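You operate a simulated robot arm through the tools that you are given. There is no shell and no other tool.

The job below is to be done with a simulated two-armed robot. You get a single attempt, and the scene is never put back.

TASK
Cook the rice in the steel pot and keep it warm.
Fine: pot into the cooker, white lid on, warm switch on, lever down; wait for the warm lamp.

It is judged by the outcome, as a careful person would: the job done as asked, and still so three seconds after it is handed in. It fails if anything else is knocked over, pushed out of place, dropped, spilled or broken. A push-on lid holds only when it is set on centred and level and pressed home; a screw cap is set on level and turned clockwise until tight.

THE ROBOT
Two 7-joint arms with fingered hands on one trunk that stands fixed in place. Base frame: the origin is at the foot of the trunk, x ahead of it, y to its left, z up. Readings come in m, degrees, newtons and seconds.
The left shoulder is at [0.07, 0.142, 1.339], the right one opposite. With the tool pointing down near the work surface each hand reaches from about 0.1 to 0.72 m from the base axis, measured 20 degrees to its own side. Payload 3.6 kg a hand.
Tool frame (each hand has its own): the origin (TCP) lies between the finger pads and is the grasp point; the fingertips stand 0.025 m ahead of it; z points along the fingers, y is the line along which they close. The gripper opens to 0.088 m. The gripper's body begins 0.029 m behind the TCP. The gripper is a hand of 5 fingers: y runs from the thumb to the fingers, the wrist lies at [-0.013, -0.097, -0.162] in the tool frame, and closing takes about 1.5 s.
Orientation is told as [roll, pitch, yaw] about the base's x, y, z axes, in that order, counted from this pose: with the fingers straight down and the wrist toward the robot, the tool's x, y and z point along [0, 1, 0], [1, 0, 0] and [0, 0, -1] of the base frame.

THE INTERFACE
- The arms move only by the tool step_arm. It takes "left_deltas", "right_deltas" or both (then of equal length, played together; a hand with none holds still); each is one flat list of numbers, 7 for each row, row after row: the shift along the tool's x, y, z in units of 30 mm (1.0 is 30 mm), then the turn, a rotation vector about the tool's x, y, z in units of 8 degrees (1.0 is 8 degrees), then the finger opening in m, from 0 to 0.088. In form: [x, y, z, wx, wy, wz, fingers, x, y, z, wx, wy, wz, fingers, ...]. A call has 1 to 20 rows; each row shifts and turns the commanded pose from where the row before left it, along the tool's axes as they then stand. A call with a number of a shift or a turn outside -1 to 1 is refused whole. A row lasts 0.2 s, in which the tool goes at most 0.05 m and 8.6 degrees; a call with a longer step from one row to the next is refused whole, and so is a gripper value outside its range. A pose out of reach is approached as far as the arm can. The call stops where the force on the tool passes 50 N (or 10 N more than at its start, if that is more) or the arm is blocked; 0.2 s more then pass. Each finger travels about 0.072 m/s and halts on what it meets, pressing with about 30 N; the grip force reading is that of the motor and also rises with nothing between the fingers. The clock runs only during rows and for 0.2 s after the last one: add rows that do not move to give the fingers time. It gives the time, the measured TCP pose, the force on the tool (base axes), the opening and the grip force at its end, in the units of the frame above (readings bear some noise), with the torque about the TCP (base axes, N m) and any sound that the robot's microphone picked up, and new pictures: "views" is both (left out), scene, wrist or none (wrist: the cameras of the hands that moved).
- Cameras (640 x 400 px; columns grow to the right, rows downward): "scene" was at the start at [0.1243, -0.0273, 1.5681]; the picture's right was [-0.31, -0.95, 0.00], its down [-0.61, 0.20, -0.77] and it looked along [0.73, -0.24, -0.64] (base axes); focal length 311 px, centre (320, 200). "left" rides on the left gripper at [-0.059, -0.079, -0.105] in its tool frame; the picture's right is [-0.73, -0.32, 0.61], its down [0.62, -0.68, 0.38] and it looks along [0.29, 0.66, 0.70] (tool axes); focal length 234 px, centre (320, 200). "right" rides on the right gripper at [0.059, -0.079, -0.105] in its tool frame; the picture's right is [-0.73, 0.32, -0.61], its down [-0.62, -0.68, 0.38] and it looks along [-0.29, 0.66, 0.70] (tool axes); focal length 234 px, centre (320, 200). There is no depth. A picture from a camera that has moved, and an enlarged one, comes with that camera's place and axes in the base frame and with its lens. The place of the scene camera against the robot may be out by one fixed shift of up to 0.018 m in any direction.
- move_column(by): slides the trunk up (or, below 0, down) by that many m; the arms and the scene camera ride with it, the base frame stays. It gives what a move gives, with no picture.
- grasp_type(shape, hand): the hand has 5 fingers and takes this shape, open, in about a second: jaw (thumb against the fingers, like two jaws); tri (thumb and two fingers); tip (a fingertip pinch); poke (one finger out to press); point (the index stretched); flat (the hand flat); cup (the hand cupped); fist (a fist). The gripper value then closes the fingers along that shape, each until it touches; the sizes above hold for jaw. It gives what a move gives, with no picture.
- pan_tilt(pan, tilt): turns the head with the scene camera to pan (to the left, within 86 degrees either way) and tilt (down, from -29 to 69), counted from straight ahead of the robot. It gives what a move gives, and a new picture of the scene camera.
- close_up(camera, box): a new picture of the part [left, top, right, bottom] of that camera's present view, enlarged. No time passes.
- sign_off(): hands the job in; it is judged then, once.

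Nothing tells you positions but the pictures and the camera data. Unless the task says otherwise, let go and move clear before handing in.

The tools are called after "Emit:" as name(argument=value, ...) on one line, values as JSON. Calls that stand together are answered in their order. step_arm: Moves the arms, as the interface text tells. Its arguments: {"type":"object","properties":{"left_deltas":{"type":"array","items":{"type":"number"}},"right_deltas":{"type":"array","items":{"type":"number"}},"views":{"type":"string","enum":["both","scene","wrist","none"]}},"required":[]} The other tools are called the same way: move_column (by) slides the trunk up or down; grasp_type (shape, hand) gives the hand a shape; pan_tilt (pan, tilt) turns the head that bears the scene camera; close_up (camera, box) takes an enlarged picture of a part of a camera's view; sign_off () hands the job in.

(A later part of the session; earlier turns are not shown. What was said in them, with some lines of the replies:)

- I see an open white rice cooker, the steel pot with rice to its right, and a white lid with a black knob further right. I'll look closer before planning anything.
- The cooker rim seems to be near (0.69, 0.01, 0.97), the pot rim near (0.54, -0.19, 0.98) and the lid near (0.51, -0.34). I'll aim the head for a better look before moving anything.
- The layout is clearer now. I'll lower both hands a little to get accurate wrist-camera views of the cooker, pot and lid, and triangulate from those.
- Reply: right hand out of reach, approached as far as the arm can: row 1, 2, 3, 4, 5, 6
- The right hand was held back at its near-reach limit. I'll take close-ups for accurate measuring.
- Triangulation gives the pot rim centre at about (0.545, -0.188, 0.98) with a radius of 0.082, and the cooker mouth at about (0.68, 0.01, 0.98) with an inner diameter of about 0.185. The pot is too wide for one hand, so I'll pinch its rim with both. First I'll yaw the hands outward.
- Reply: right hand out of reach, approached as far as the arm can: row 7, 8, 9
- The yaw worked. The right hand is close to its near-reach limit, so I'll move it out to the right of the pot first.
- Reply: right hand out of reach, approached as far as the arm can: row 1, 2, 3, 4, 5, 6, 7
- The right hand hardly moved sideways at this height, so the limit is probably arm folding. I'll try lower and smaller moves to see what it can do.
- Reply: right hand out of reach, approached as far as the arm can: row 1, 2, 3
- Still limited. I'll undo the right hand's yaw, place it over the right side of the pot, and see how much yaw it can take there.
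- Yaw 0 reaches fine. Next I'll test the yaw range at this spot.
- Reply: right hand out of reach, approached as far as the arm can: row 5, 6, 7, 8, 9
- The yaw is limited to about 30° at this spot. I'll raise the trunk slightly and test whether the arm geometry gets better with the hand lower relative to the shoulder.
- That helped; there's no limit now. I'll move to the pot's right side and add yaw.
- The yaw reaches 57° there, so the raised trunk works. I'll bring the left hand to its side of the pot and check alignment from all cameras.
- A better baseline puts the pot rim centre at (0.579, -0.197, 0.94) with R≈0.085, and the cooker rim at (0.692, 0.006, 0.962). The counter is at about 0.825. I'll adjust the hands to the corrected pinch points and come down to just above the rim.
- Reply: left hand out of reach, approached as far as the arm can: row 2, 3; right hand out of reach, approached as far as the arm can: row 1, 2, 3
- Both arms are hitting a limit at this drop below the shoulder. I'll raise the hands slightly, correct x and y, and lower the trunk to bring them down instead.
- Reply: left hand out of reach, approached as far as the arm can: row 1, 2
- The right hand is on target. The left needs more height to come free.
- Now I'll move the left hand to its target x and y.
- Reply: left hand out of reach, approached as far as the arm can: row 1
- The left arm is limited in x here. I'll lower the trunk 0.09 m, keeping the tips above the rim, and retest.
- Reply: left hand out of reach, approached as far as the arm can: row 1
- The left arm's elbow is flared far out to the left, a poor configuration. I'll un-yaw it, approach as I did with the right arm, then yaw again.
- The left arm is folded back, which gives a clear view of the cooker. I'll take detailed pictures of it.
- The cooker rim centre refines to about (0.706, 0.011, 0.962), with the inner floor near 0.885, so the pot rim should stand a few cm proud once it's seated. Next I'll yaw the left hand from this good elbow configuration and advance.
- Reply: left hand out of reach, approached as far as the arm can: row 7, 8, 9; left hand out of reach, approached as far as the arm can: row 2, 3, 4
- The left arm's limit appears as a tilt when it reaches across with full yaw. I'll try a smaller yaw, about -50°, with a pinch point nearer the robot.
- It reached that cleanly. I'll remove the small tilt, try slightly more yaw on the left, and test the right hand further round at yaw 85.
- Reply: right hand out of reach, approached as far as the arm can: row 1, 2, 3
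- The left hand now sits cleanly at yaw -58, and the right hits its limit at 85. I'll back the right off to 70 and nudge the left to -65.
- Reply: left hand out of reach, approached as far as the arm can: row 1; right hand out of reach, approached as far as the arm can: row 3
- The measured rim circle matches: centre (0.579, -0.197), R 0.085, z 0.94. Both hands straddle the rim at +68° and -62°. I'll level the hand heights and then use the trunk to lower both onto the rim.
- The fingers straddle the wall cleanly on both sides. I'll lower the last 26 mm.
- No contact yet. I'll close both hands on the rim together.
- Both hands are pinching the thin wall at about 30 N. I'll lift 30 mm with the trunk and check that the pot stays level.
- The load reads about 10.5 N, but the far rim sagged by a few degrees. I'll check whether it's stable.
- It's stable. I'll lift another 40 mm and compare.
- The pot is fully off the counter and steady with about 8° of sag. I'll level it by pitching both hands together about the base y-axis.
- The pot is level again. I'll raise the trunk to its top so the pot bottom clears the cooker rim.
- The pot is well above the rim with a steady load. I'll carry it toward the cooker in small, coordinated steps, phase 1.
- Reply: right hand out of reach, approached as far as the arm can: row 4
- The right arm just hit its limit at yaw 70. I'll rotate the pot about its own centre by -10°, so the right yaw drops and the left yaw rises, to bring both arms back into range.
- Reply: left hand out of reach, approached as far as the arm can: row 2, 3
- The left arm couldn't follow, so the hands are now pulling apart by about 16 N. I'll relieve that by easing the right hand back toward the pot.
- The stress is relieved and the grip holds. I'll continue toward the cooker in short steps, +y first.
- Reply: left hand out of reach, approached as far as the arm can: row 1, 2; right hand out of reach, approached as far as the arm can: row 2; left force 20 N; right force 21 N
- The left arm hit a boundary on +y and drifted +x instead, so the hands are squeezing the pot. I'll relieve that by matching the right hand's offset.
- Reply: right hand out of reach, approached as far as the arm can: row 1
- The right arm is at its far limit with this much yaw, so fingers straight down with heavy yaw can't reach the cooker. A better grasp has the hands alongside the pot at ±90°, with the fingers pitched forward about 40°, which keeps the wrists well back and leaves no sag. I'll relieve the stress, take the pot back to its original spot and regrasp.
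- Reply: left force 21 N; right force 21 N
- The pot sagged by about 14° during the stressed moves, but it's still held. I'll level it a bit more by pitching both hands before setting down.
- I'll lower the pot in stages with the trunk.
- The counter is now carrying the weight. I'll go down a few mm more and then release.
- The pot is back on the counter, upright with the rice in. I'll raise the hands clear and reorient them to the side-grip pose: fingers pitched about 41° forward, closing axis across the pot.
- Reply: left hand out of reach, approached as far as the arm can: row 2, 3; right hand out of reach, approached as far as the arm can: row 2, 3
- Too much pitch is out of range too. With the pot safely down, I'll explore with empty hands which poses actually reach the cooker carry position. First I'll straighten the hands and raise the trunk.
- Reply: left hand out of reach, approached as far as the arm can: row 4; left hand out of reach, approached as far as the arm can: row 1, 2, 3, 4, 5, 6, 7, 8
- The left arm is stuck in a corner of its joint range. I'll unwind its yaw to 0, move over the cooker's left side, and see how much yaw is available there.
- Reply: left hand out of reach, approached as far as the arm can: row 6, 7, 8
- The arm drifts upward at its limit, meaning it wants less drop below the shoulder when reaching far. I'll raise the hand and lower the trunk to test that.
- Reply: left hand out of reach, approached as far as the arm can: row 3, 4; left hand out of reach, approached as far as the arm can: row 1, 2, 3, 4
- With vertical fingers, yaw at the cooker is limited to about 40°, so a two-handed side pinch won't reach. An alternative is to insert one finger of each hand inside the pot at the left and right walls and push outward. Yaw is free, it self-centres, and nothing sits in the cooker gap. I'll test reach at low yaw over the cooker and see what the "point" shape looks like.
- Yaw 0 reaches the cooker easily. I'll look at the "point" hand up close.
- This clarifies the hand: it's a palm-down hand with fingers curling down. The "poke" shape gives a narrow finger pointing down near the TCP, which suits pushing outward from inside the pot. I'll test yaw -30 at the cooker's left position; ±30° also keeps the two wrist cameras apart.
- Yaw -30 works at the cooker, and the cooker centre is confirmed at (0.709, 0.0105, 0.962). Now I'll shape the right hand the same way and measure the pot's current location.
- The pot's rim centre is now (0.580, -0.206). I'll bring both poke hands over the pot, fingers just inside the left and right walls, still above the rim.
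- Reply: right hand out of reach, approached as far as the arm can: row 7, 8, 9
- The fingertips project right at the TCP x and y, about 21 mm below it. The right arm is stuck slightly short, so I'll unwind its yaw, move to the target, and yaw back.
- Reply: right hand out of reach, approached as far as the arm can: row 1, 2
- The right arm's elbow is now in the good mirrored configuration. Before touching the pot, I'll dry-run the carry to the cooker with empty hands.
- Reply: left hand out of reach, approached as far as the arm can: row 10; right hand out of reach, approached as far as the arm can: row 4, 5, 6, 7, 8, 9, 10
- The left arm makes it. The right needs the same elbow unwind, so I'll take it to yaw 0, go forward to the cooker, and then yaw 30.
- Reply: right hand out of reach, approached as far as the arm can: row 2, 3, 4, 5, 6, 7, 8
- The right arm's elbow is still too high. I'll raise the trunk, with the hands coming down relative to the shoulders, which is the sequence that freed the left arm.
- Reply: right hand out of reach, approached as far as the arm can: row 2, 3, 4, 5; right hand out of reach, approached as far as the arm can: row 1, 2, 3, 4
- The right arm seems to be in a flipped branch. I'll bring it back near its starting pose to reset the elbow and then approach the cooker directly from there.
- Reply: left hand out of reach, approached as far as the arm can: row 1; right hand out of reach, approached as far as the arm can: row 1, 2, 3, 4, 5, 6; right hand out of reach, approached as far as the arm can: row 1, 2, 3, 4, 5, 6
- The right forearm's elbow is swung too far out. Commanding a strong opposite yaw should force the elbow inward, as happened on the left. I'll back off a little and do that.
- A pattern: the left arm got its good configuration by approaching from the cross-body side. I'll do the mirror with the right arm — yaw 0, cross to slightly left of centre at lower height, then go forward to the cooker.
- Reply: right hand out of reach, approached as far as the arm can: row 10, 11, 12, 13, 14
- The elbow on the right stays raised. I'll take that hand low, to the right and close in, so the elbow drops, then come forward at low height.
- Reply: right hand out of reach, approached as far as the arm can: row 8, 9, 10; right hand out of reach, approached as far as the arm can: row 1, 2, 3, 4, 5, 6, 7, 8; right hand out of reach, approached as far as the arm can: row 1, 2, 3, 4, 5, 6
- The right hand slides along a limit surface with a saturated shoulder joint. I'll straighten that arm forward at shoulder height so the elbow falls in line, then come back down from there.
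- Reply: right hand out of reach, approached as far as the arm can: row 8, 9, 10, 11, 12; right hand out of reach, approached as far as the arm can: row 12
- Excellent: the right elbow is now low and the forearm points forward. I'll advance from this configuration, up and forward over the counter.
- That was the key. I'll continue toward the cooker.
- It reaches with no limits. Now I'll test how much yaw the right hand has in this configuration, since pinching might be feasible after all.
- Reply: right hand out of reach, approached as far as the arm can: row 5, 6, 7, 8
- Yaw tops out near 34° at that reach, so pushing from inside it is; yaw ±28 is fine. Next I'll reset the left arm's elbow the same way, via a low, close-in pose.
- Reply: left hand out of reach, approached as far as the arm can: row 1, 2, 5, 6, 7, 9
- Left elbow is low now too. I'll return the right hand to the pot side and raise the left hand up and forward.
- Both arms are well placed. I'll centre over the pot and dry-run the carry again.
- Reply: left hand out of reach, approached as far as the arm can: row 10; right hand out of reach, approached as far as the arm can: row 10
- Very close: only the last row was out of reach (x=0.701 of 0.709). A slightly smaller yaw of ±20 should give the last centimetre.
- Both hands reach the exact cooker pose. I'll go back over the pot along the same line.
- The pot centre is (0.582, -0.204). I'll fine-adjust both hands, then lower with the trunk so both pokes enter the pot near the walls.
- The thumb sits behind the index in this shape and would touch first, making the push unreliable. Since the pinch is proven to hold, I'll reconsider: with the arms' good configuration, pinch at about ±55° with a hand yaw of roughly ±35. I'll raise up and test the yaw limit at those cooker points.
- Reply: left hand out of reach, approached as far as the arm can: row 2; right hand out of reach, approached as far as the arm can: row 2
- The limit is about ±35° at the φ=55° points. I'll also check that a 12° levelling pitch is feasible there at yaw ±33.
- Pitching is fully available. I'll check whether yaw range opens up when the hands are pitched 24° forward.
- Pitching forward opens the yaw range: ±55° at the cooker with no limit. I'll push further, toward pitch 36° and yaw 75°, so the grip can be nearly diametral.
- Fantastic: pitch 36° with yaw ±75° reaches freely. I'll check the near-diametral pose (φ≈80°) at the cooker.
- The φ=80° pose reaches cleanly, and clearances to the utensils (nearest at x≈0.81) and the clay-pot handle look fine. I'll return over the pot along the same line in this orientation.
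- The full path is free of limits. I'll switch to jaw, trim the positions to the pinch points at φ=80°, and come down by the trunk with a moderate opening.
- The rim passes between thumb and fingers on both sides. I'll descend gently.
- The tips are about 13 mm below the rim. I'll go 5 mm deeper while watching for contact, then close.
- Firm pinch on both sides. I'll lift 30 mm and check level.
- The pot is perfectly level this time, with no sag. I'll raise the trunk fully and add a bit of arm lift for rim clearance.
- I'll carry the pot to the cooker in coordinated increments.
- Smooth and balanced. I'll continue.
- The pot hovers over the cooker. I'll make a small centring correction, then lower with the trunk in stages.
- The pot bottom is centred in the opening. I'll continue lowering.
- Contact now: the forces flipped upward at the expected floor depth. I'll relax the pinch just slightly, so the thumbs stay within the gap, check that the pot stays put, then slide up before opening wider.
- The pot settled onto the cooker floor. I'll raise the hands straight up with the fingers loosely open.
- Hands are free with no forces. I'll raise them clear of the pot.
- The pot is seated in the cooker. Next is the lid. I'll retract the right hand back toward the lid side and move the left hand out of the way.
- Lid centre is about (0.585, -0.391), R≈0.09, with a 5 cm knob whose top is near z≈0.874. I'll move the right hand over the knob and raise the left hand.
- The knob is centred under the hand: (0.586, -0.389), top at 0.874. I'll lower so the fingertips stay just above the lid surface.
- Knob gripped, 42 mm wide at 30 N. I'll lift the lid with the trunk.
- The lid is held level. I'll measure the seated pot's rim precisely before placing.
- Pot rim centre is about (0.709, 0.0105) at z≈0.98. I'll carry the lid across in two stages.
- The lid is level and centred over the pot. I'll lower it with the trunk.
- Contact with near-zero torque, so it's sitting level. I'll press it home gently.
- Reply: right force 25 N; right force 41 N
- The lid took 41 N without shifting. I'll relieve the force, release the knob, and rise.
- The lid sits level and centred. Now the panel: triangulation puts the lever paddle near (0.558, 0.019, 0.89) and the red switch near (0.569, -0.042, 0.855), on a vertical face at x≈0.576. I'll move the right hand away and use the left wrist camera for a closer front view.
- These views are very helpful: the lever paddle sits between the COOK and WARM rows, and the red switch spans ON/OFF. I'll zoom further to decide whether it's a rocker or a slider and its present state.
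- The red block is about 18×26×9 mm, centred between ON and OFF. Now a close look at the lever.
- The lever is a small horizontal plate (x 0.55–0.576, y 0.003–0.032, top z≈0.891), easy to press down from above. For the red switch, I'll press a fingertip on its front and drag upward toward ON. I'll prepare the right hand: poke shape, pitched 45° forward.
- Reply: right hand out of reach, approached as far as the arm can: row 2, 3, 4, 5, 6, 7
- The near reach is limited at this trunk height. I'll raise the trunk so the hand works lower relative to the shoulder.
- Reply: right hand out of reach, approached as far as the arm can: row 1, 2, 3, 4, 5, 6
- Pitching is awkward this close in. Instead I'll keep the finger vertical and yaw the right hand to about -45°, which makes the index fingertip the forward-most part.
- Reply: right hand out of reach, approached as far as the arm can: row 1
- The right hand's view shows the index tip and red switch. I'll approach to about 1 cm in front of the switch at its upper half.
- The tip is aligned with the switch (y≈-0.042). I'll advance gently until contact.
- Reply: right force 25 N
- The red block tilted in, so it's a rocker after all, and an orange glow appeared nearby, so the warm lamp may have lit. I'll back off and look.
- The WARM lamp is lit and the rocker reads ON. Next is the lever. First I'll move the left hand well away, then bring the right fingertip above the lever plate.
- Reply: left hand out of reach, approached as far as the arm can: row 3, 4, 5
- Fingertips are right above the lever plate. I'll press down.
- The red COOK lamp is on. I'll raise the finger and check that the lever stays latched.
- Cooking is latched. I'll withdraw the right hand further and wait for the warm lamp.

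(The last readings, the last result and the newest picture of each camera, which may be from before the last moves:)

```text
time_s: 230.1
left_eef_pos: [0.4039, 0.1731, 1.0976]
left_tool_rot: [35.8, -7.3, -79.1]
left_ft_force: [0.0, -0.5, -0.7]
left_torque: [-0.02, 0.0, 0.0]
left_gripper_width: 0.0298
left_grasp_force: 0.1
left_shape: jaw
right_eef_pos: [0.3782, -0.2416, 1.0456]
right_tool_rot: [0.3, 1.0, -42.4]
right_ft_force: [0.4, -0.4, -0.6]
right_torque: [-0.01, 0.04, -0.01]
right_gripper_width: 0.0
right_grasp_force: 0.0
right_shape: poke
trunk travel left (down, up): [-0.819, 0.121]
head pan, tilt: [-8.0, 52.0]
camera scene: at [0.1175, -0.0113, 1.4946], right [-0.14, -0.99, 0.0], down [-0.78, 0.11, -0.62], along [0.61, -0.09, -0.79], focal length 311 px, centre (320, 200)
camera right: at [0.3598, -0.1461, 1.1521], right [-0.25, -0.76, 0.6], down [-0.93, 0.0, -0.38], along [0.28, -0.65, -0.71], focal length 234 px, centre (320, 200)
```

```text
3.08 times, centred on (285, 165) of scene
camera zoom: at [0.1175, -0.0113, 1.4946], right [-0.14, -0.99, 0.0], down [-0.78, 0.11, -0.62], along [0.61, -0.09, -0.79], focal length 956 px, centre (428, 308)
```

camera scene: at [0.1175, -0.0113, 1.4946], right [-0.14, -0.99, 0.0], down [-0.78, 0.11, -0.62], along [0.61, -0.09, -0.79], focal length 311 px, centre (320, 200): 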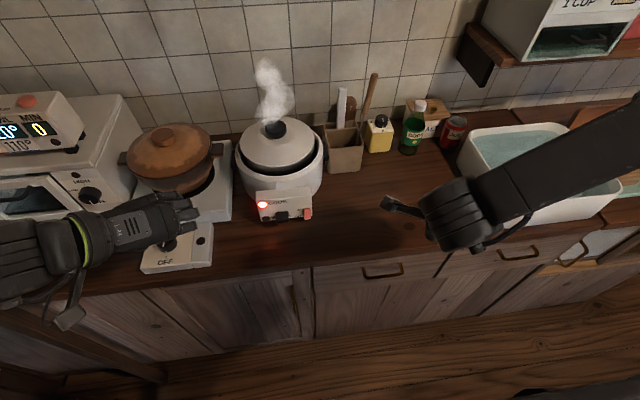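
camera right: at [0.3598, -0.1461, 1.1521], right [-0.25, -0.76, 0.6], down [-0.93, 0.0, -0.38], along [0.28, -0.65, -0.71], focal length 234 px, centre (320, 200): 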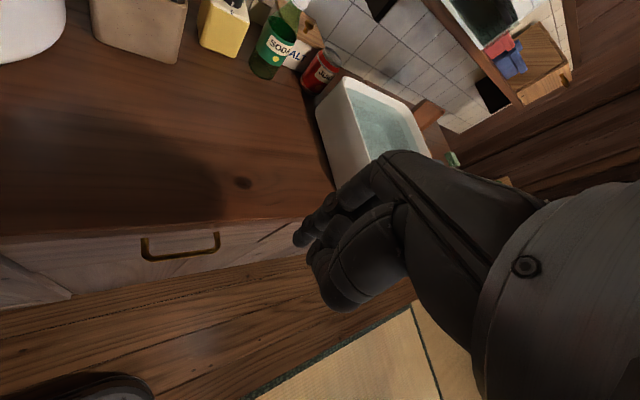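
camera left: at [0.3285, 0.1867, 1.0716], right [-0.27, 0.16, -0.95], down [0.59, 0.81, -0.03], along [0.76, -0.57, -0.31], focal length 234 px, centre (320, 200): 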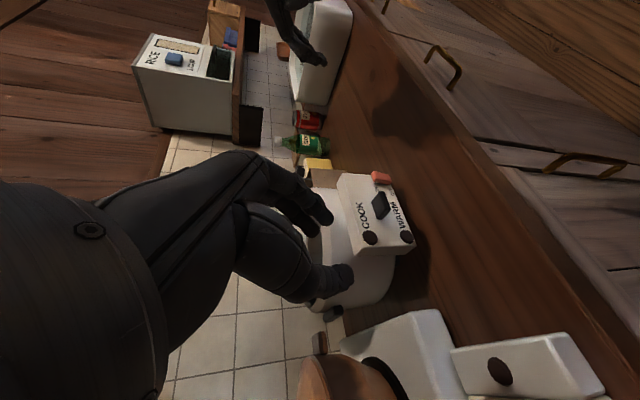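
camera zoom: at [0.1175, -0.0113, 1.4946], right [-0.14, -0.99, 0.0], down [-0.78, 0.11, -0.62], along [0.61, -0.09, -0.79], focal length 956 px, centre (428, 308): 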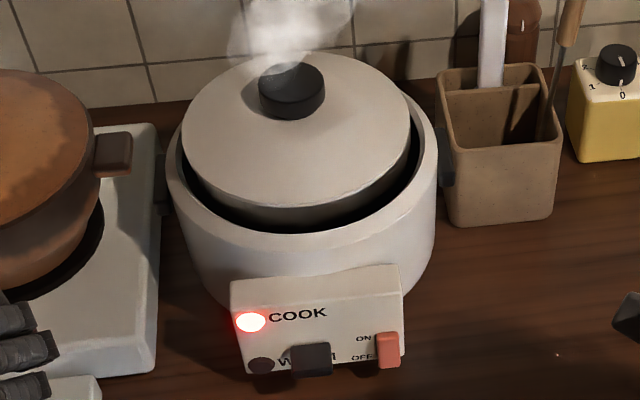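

It's steaming and cooking. I'll wait with idle rows until the warm lamp comes on.

Emit:
step_arm(right_deltas=[0, 0, 0, 0, 0, 0, 0, 0, 0, 0, 0, 0, 0, 0, 0, 0, 0, 0, 0, 0, 0, 0, 0, 0, 0, 0, 0, 0, 0, 0, 0, 0, 0, 0, 0, 0, 0, 0, 0, 0, 0, 0, 0, 0, 0, 0, 0, 0, 0, 0, 0, 0, 0, 0, 0, 0, 0, 0, 0, 0, 0, 0, 0, 0, 0, 0, 0, 0, 0, 0, 0, 0, 0, 0, 0, 0, 0, 0, 0, 0, 0, 0, 0, 0, 0, 0, 0, 0, 0, 0, 0, 0, 0, 0, 0, 0, 0, 0, 0, 0, 0, 0, 0, 0, 0, 0, 0, 0, 0, 0, 0, 0, 0, 0, 0, 0, 0, 0, 0, 0, 0, 0, 0, 0, 0, 0, 0, 0, 0, 0, 0, 0, 0, 0, 0, 0, 0, 0, 0, 0], views="none")

Emit:
step_arm(right_deltas=[0, 0, 0, 0, 0, 0, 0, 0, 0, 0, 0, 0, 0, 0, 0, 0, 0, 0, 0, 0, 0, 0, 0, 0, 0, 0, 0, 0, 0, 0, 0, 0, 0, 0, 0, 0, 0, 0, 0, 0, 0, 0, 0, 0, 0, 0, 0, 0, 0, 0, 0, 0, 0, 0, 0, 0, 0, 0, 0, 0, 0, 0, 0, 0, 0, 0, 0, 0, 0, 0, 0, 0, 0, 0, 0, 0, 0, 0, 0, 0, 0, 0, 0, 0, 0, 0, 0, 0, 0, 0, 0, 0, 0, 0, 0, 0, 0, 0, 0, 0, 0, 0, 0, 0, 0, 0, 0, 0, 0, 0, 0, 0, 0, 0, 0, 0, 0, 0, 0, 0, 0, 0, 0, 0, 0, 0, 0, 0, 0, 0, 0, 0, 0, 0, 0, 0, 0, 0, 0, 0], views="scene")

Emit:
close_up(camera="scene", box=[220, 100, 350, 230])

```text
time_s: 234.3
left_eef_pos: [0.4032, 0.1733, 1.0984]
left_tool_rot: [35.8, -7.3, -79.1]
left_ft_force: [0.7, -0.5, 1.0]
left_torque: [-0.01, 0.01, -0.03]
left_gripper_width: 0.0299
left_grasp_force: 0.1
left_shape: jaw
right_eef_pos: [0.3782, -0.2426, 1.0466]
right_tool_rot: [0.3, 0.9, -42.2]
right_ft_force: [0.0, -0.4, 0.2]
right_torque: [0.01, 0.03, -0.02]
right_gripper_width: 0.0002
right_grasp_force: 0.0
right_shape: poke
trunk travel left (down, up): [-0.819, 0.121]
head pan, tilt: [-8.0, 52.0]
```

```text
time_s: 238.5
left_eef_pos: [0.4035, 0.1729, 1.0981]
left_tool_rot: [35.9, -7.3, -79.0]
left_ft_force: [0.3, 0.5, -0.6]
left_torque: [0.02, -0.02, 0.02]
left_gripper_width: 0.0297
left_grasp_force: 0.1
left_shape: jaw
right_eef_pos: [0.3767, -0.2415, 1.0455]
right_tool_rot: [0.3, 0.9, -42.4]
right_ft_force: [-1.0, -0.4, -0.3]
right_torque: [-0.04, 0.01, -0.03]
right_gripper_width: 0.0
right_grasp_force: 0.0
right_shape: poke
trunk travel left (down, up): [-0.819, 0.121]
head pan, tilt: [-8.0, 52.0]
camera scene: at [0.1175, -0.0115, 1.4946], right [-0.14, -0.99, 0.0], down [-0.78, 0.11, -0.62], along [0.61, -0.09, -0.79], focal length 311 px, centre (320, 200)
```

scene: 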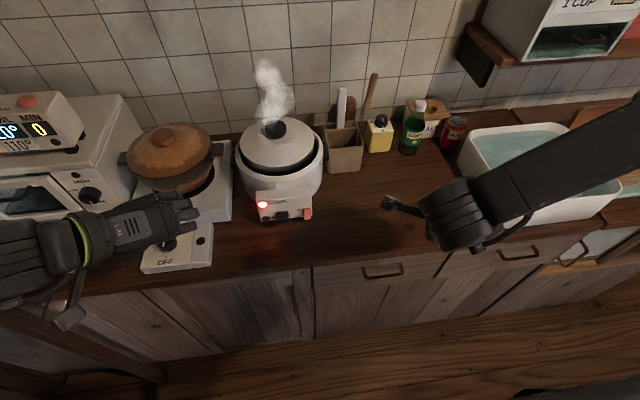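

```text
3.08 times, centred on (285, 165) of scene
camera zoom: at [0.1175, -0.0115, 1.4946], right [-0.14, -0.99, 0.0], down [-0.78, 0.11, -0.62], along [0.61, -0.09, -0.79], focal length 956 px, centre (428, 308)
```

zoom: 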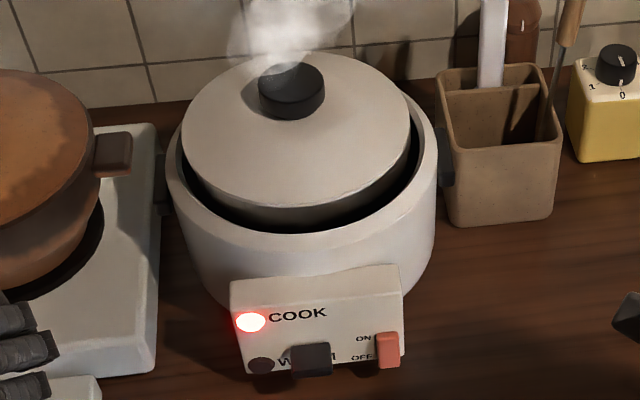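

Still cooking. I'll keep waiting.

Emit:
step_arm(right_deltas=[0, 0, 0, 0, 0, 0, 0, 0, 0, 0, 0, 0, 0, 0, 0, 0, 0, 0, 0, 0, 0, 0, 0, 0, 0, 0, 0, 0, 0, 0, 0, 0, 0, 0, 0, 0, 0, 0, 0, 0, 0, 0, 0, 0, 0, 0, 0, 0, 0, 0, 0, 0, 0, 0, 0, 0, 0, 0, 0, 0, 0, 0, 0, 0, 0, 0, 0, 0, 0, 0, 0, 0, 0, 0, 0, 0, 0, 0, 0, 0, 0, 0, 0, 0, 0, 0, 0, 0, 0, 0, 0, 0, 0, 0, 0, 0, 0, 0, 0, 0, 0, 0, 0, 0, 0, 0, 0, 0, 0, 0, 0, 0, 0, 0, 0, 0, 0, 0, 0, 0, 0, 0, 0, 0, 0, 0, 0, 0, 0, 0, 0, 0, 0, 0, 0, 0, 0, 0, 0, 0], views="none")

Emit:
step_arm(right_deltas=[0, 0, 0, 0, 0, 0, 0, 0, 0, 0, 0, 0, 0, 0, 0, 0, 0, 0, 0, 0, 0, 0, 0, 0, 0, 0, 0, 0, 0, 0, 0, 0, 0, 0, 0, 0, 0, 0, 0, 0, 0, 0, 0, 0, 0, 0, 0, 0, 0, 0, 0, 0, 0, 0, 0, 0, 0, 0, 0, 0, 0, 0, 0, 0, 0, 0, 0, 0, 0, 0, 0, 0, 0, 0, 0, 0, 0, 0, 0, 0, 0, 0, 0, 0, 0, 0, 0, 0, 0, 0, 0, 0, 0, 0, 0, 0, 0, 0, 0, 0, 0, 0, 0, 0, 0, 0, 0, 0, 0, 0, 0, 0, 0, 0, 0, 0, 0, 0, 0, 0, 0, 0, 0, 0, 0, 0, 0, 0, 0, 0, 0, 0, 0, 0, 0, 0, 0, 0, 0, 0], views="none")

Emit:
step_arm(right_deltas=[0, 0, 0, 0, 0, 0, 0, 0, 0, 0, 0, 0, 0, 0, 0, 0, 0, 0, 0, 0, 0, 0, 0, 0, 0, 0, 0, 0, 0, 0, 0, 0, 0, 0, 0, 0, 0, 0, 0, 0, 0, 0, 0, 0, 0, 0, 0, 0, 0, 0, 0, 0, 0, 0, 0, 0, 0, 0, 0, 0, 0, 0, 0, 0, 0, 0, 0, 0, 0, 0, 0, 0, 0, 0, 0, 0, 0, 0, 0, 0, 0, 0, 0, 0, 0, 0, 0, 0, 0, 0, 0, 0, 0, 0, 0, 0, 0, 0, 0, 0, 0, 0, 0, 0, 0, 0, 0, 0, 0, 0, 0, 0, 0, 0, 0, 0, 0, 0, 0, 0, 0, 0, 0, 0, 0, 0, 0, 0, 0, 0, 0, 0, 0, 0, 0, 0, 0, 0, 0, 0], views="scene")

```text
time_s: 242.7
left_eef_pos: [0.4025, 0.1727, 1.0993]
left_tool_rot: [35.9, -7.3, -79.1]
left_ft_force: [0.0, 1.0, -0.7]
left_torque: [0.0, 0.01, -0.01]
left_gripper_width: 0.0299
left_grasp_force: 0.0
left_shape: jaw
right_eef_pos: [0.3773, -0.2413, 1.0463]
right_tool_rot: [0.4, 1.0, -42.4]
right_ft_force: [-0.9, 0.1, 0.4]
right_torque: [0.03, 0.01, -0.01]
right_gripper_width: 0.0002
right_grasp_force: 0.1
right_shape: poke
trunk travel left (down, up): [-0.819, 0.121]
head pan, tilt: [-8.0, 52.0]
```

```text
time_s: 246.9
left_eef_pos: [0.4029, 0.1734, 1.0984]
left_tool_rot: [35.7, -7.2, -79.1]
left_ft_force: [-0.7, -0.1, 0.3]
left_torque: [0.01, 0.0, 0.01]
left_gripper_width: 0.0298
left_grasp_force: 0.1
left_shape: jaw
right_eef_pos: [0.3783, -0.2415, 1.0447]
right_tool_rot: [0.3, 0.9, -42.3]
right_ft_force: [-0.2, -0.4, 0.4]
right_torque: [0.01, 0.05, 0.03]
right_gripper_width: 0.0
right_grasp_force: 0.0
right_shape: poke
trunk travel left (down, up): [-0.819, 0.121]
head pan, tilt: [-8.0, 52.0]
```

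```text
time_s: 251.1
left_eef_pos: [0.4033, 0.1719, 1.0976]
left_tool_rot: [35.7, -7.3, -79.1]
left_ft_force: [0.4, 0.1, -0.1]
left_torque: [0.02, -0.04, -0.02]
left_gripper_width: 0.0296
left_grasp_force: 0.0
left_shape: jaw
right_eef_pos: [0.3786, -0.2411, 1.0451]
right_tool_rot: [0.3, 1.0, -42.3]
right_ft_force: [-0.6, 0.2, 0.6]
right_torque: [-0.01, 0.04, -0.02]
right_gripper_width: 0.0002
right_grasp_force: 0.1
right_shape: poke
trunk travel left (down, up): [-0.819, 0.121]
head pan, tilt: [-8.0, 52.0]
camera scene: at [0.1175, -0.0115, 1.4946], right [-0.14, -0.99, 0.0], down [-0.78, 0.11, -0.62], along [0.61, -0.09, -0.79], focal length 311 px, centre (320, 200)
```

scene: 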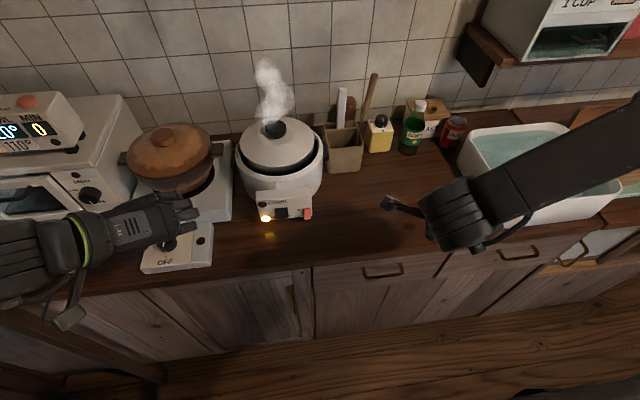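

The warm lamp looks lit now. I'll confirm with close-ups before handing in.

Emit:
close_up(camera="scene", box=[220, 100, 350, 230])

Emit:
close_up(camera="left", box=[280, 100, 480, 300])

```text
3.08 times, centred on (285, 165) of scene
camera zoom: at [0.1175, -0.0115, 1.4946], right [-0.14, -0.99, 0.0], down [-0.78, 0.11, -0.62], along [0.61, -0.09, -0.79], focal length 956 px, centre (428, 308)
```

zoom: 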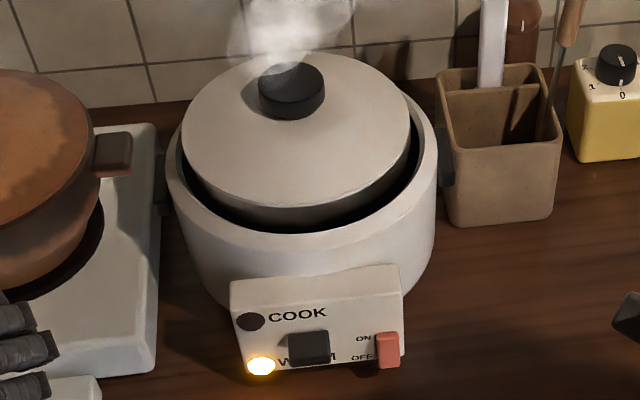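

```text
2.00 times, centred on (380, 200) of left
camera zoom: at [0.2806, 0.236, 1.1374], right [-0.27, 0.16, -0.95], down [0.59, 0.81, -0.03], along [0.76, -0.57, -0.31], focal length 468 px, centre (200, 200)
```

zoom: 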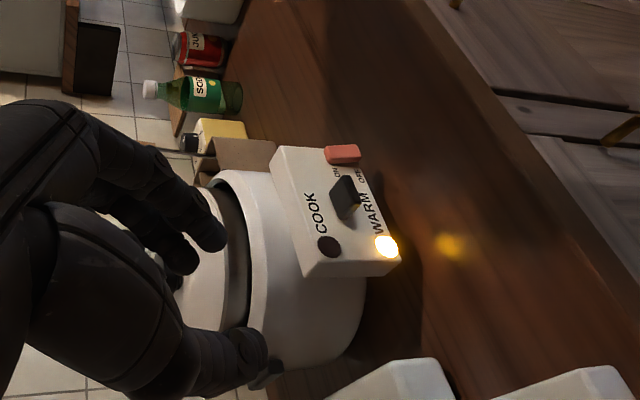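

The cook cycle has finished: the lever popped back up and the WARM lamp is lit. The lid is on level with steam rising, the switch is ON, both hands are clear, and nothing else in view looks disturbed. I'm handing in.

Emit:
sign_off()

```text
The job is handed in.
```

The rice is cooked and the cooker is keeping it warm. The job is handed in.

- **Pot:** it sits on the cooker floor. Its rim stands about 2 cm above the cooker's rim.
- **Lid:** the white lid rests level and centred on the pot. I pressed it down with about 40 N and it held.
- **Controls:** I switched the warm switch to ON and pressed the lever down, and the COOK lamp lit. About 20 to 25 seconds later the lever came back up and the WARM lamp lit.

My first attempt to carry the pot to the cooker didn't reach. The pot tilted by roughly 14° while held, so I set it back on the counter and gripped it again from the sides. I saw no rice spilled, and nothing else looked knocked over or moved. When I let go of the pot inside the cooker, it dropped the last few millimetres onto the floor.
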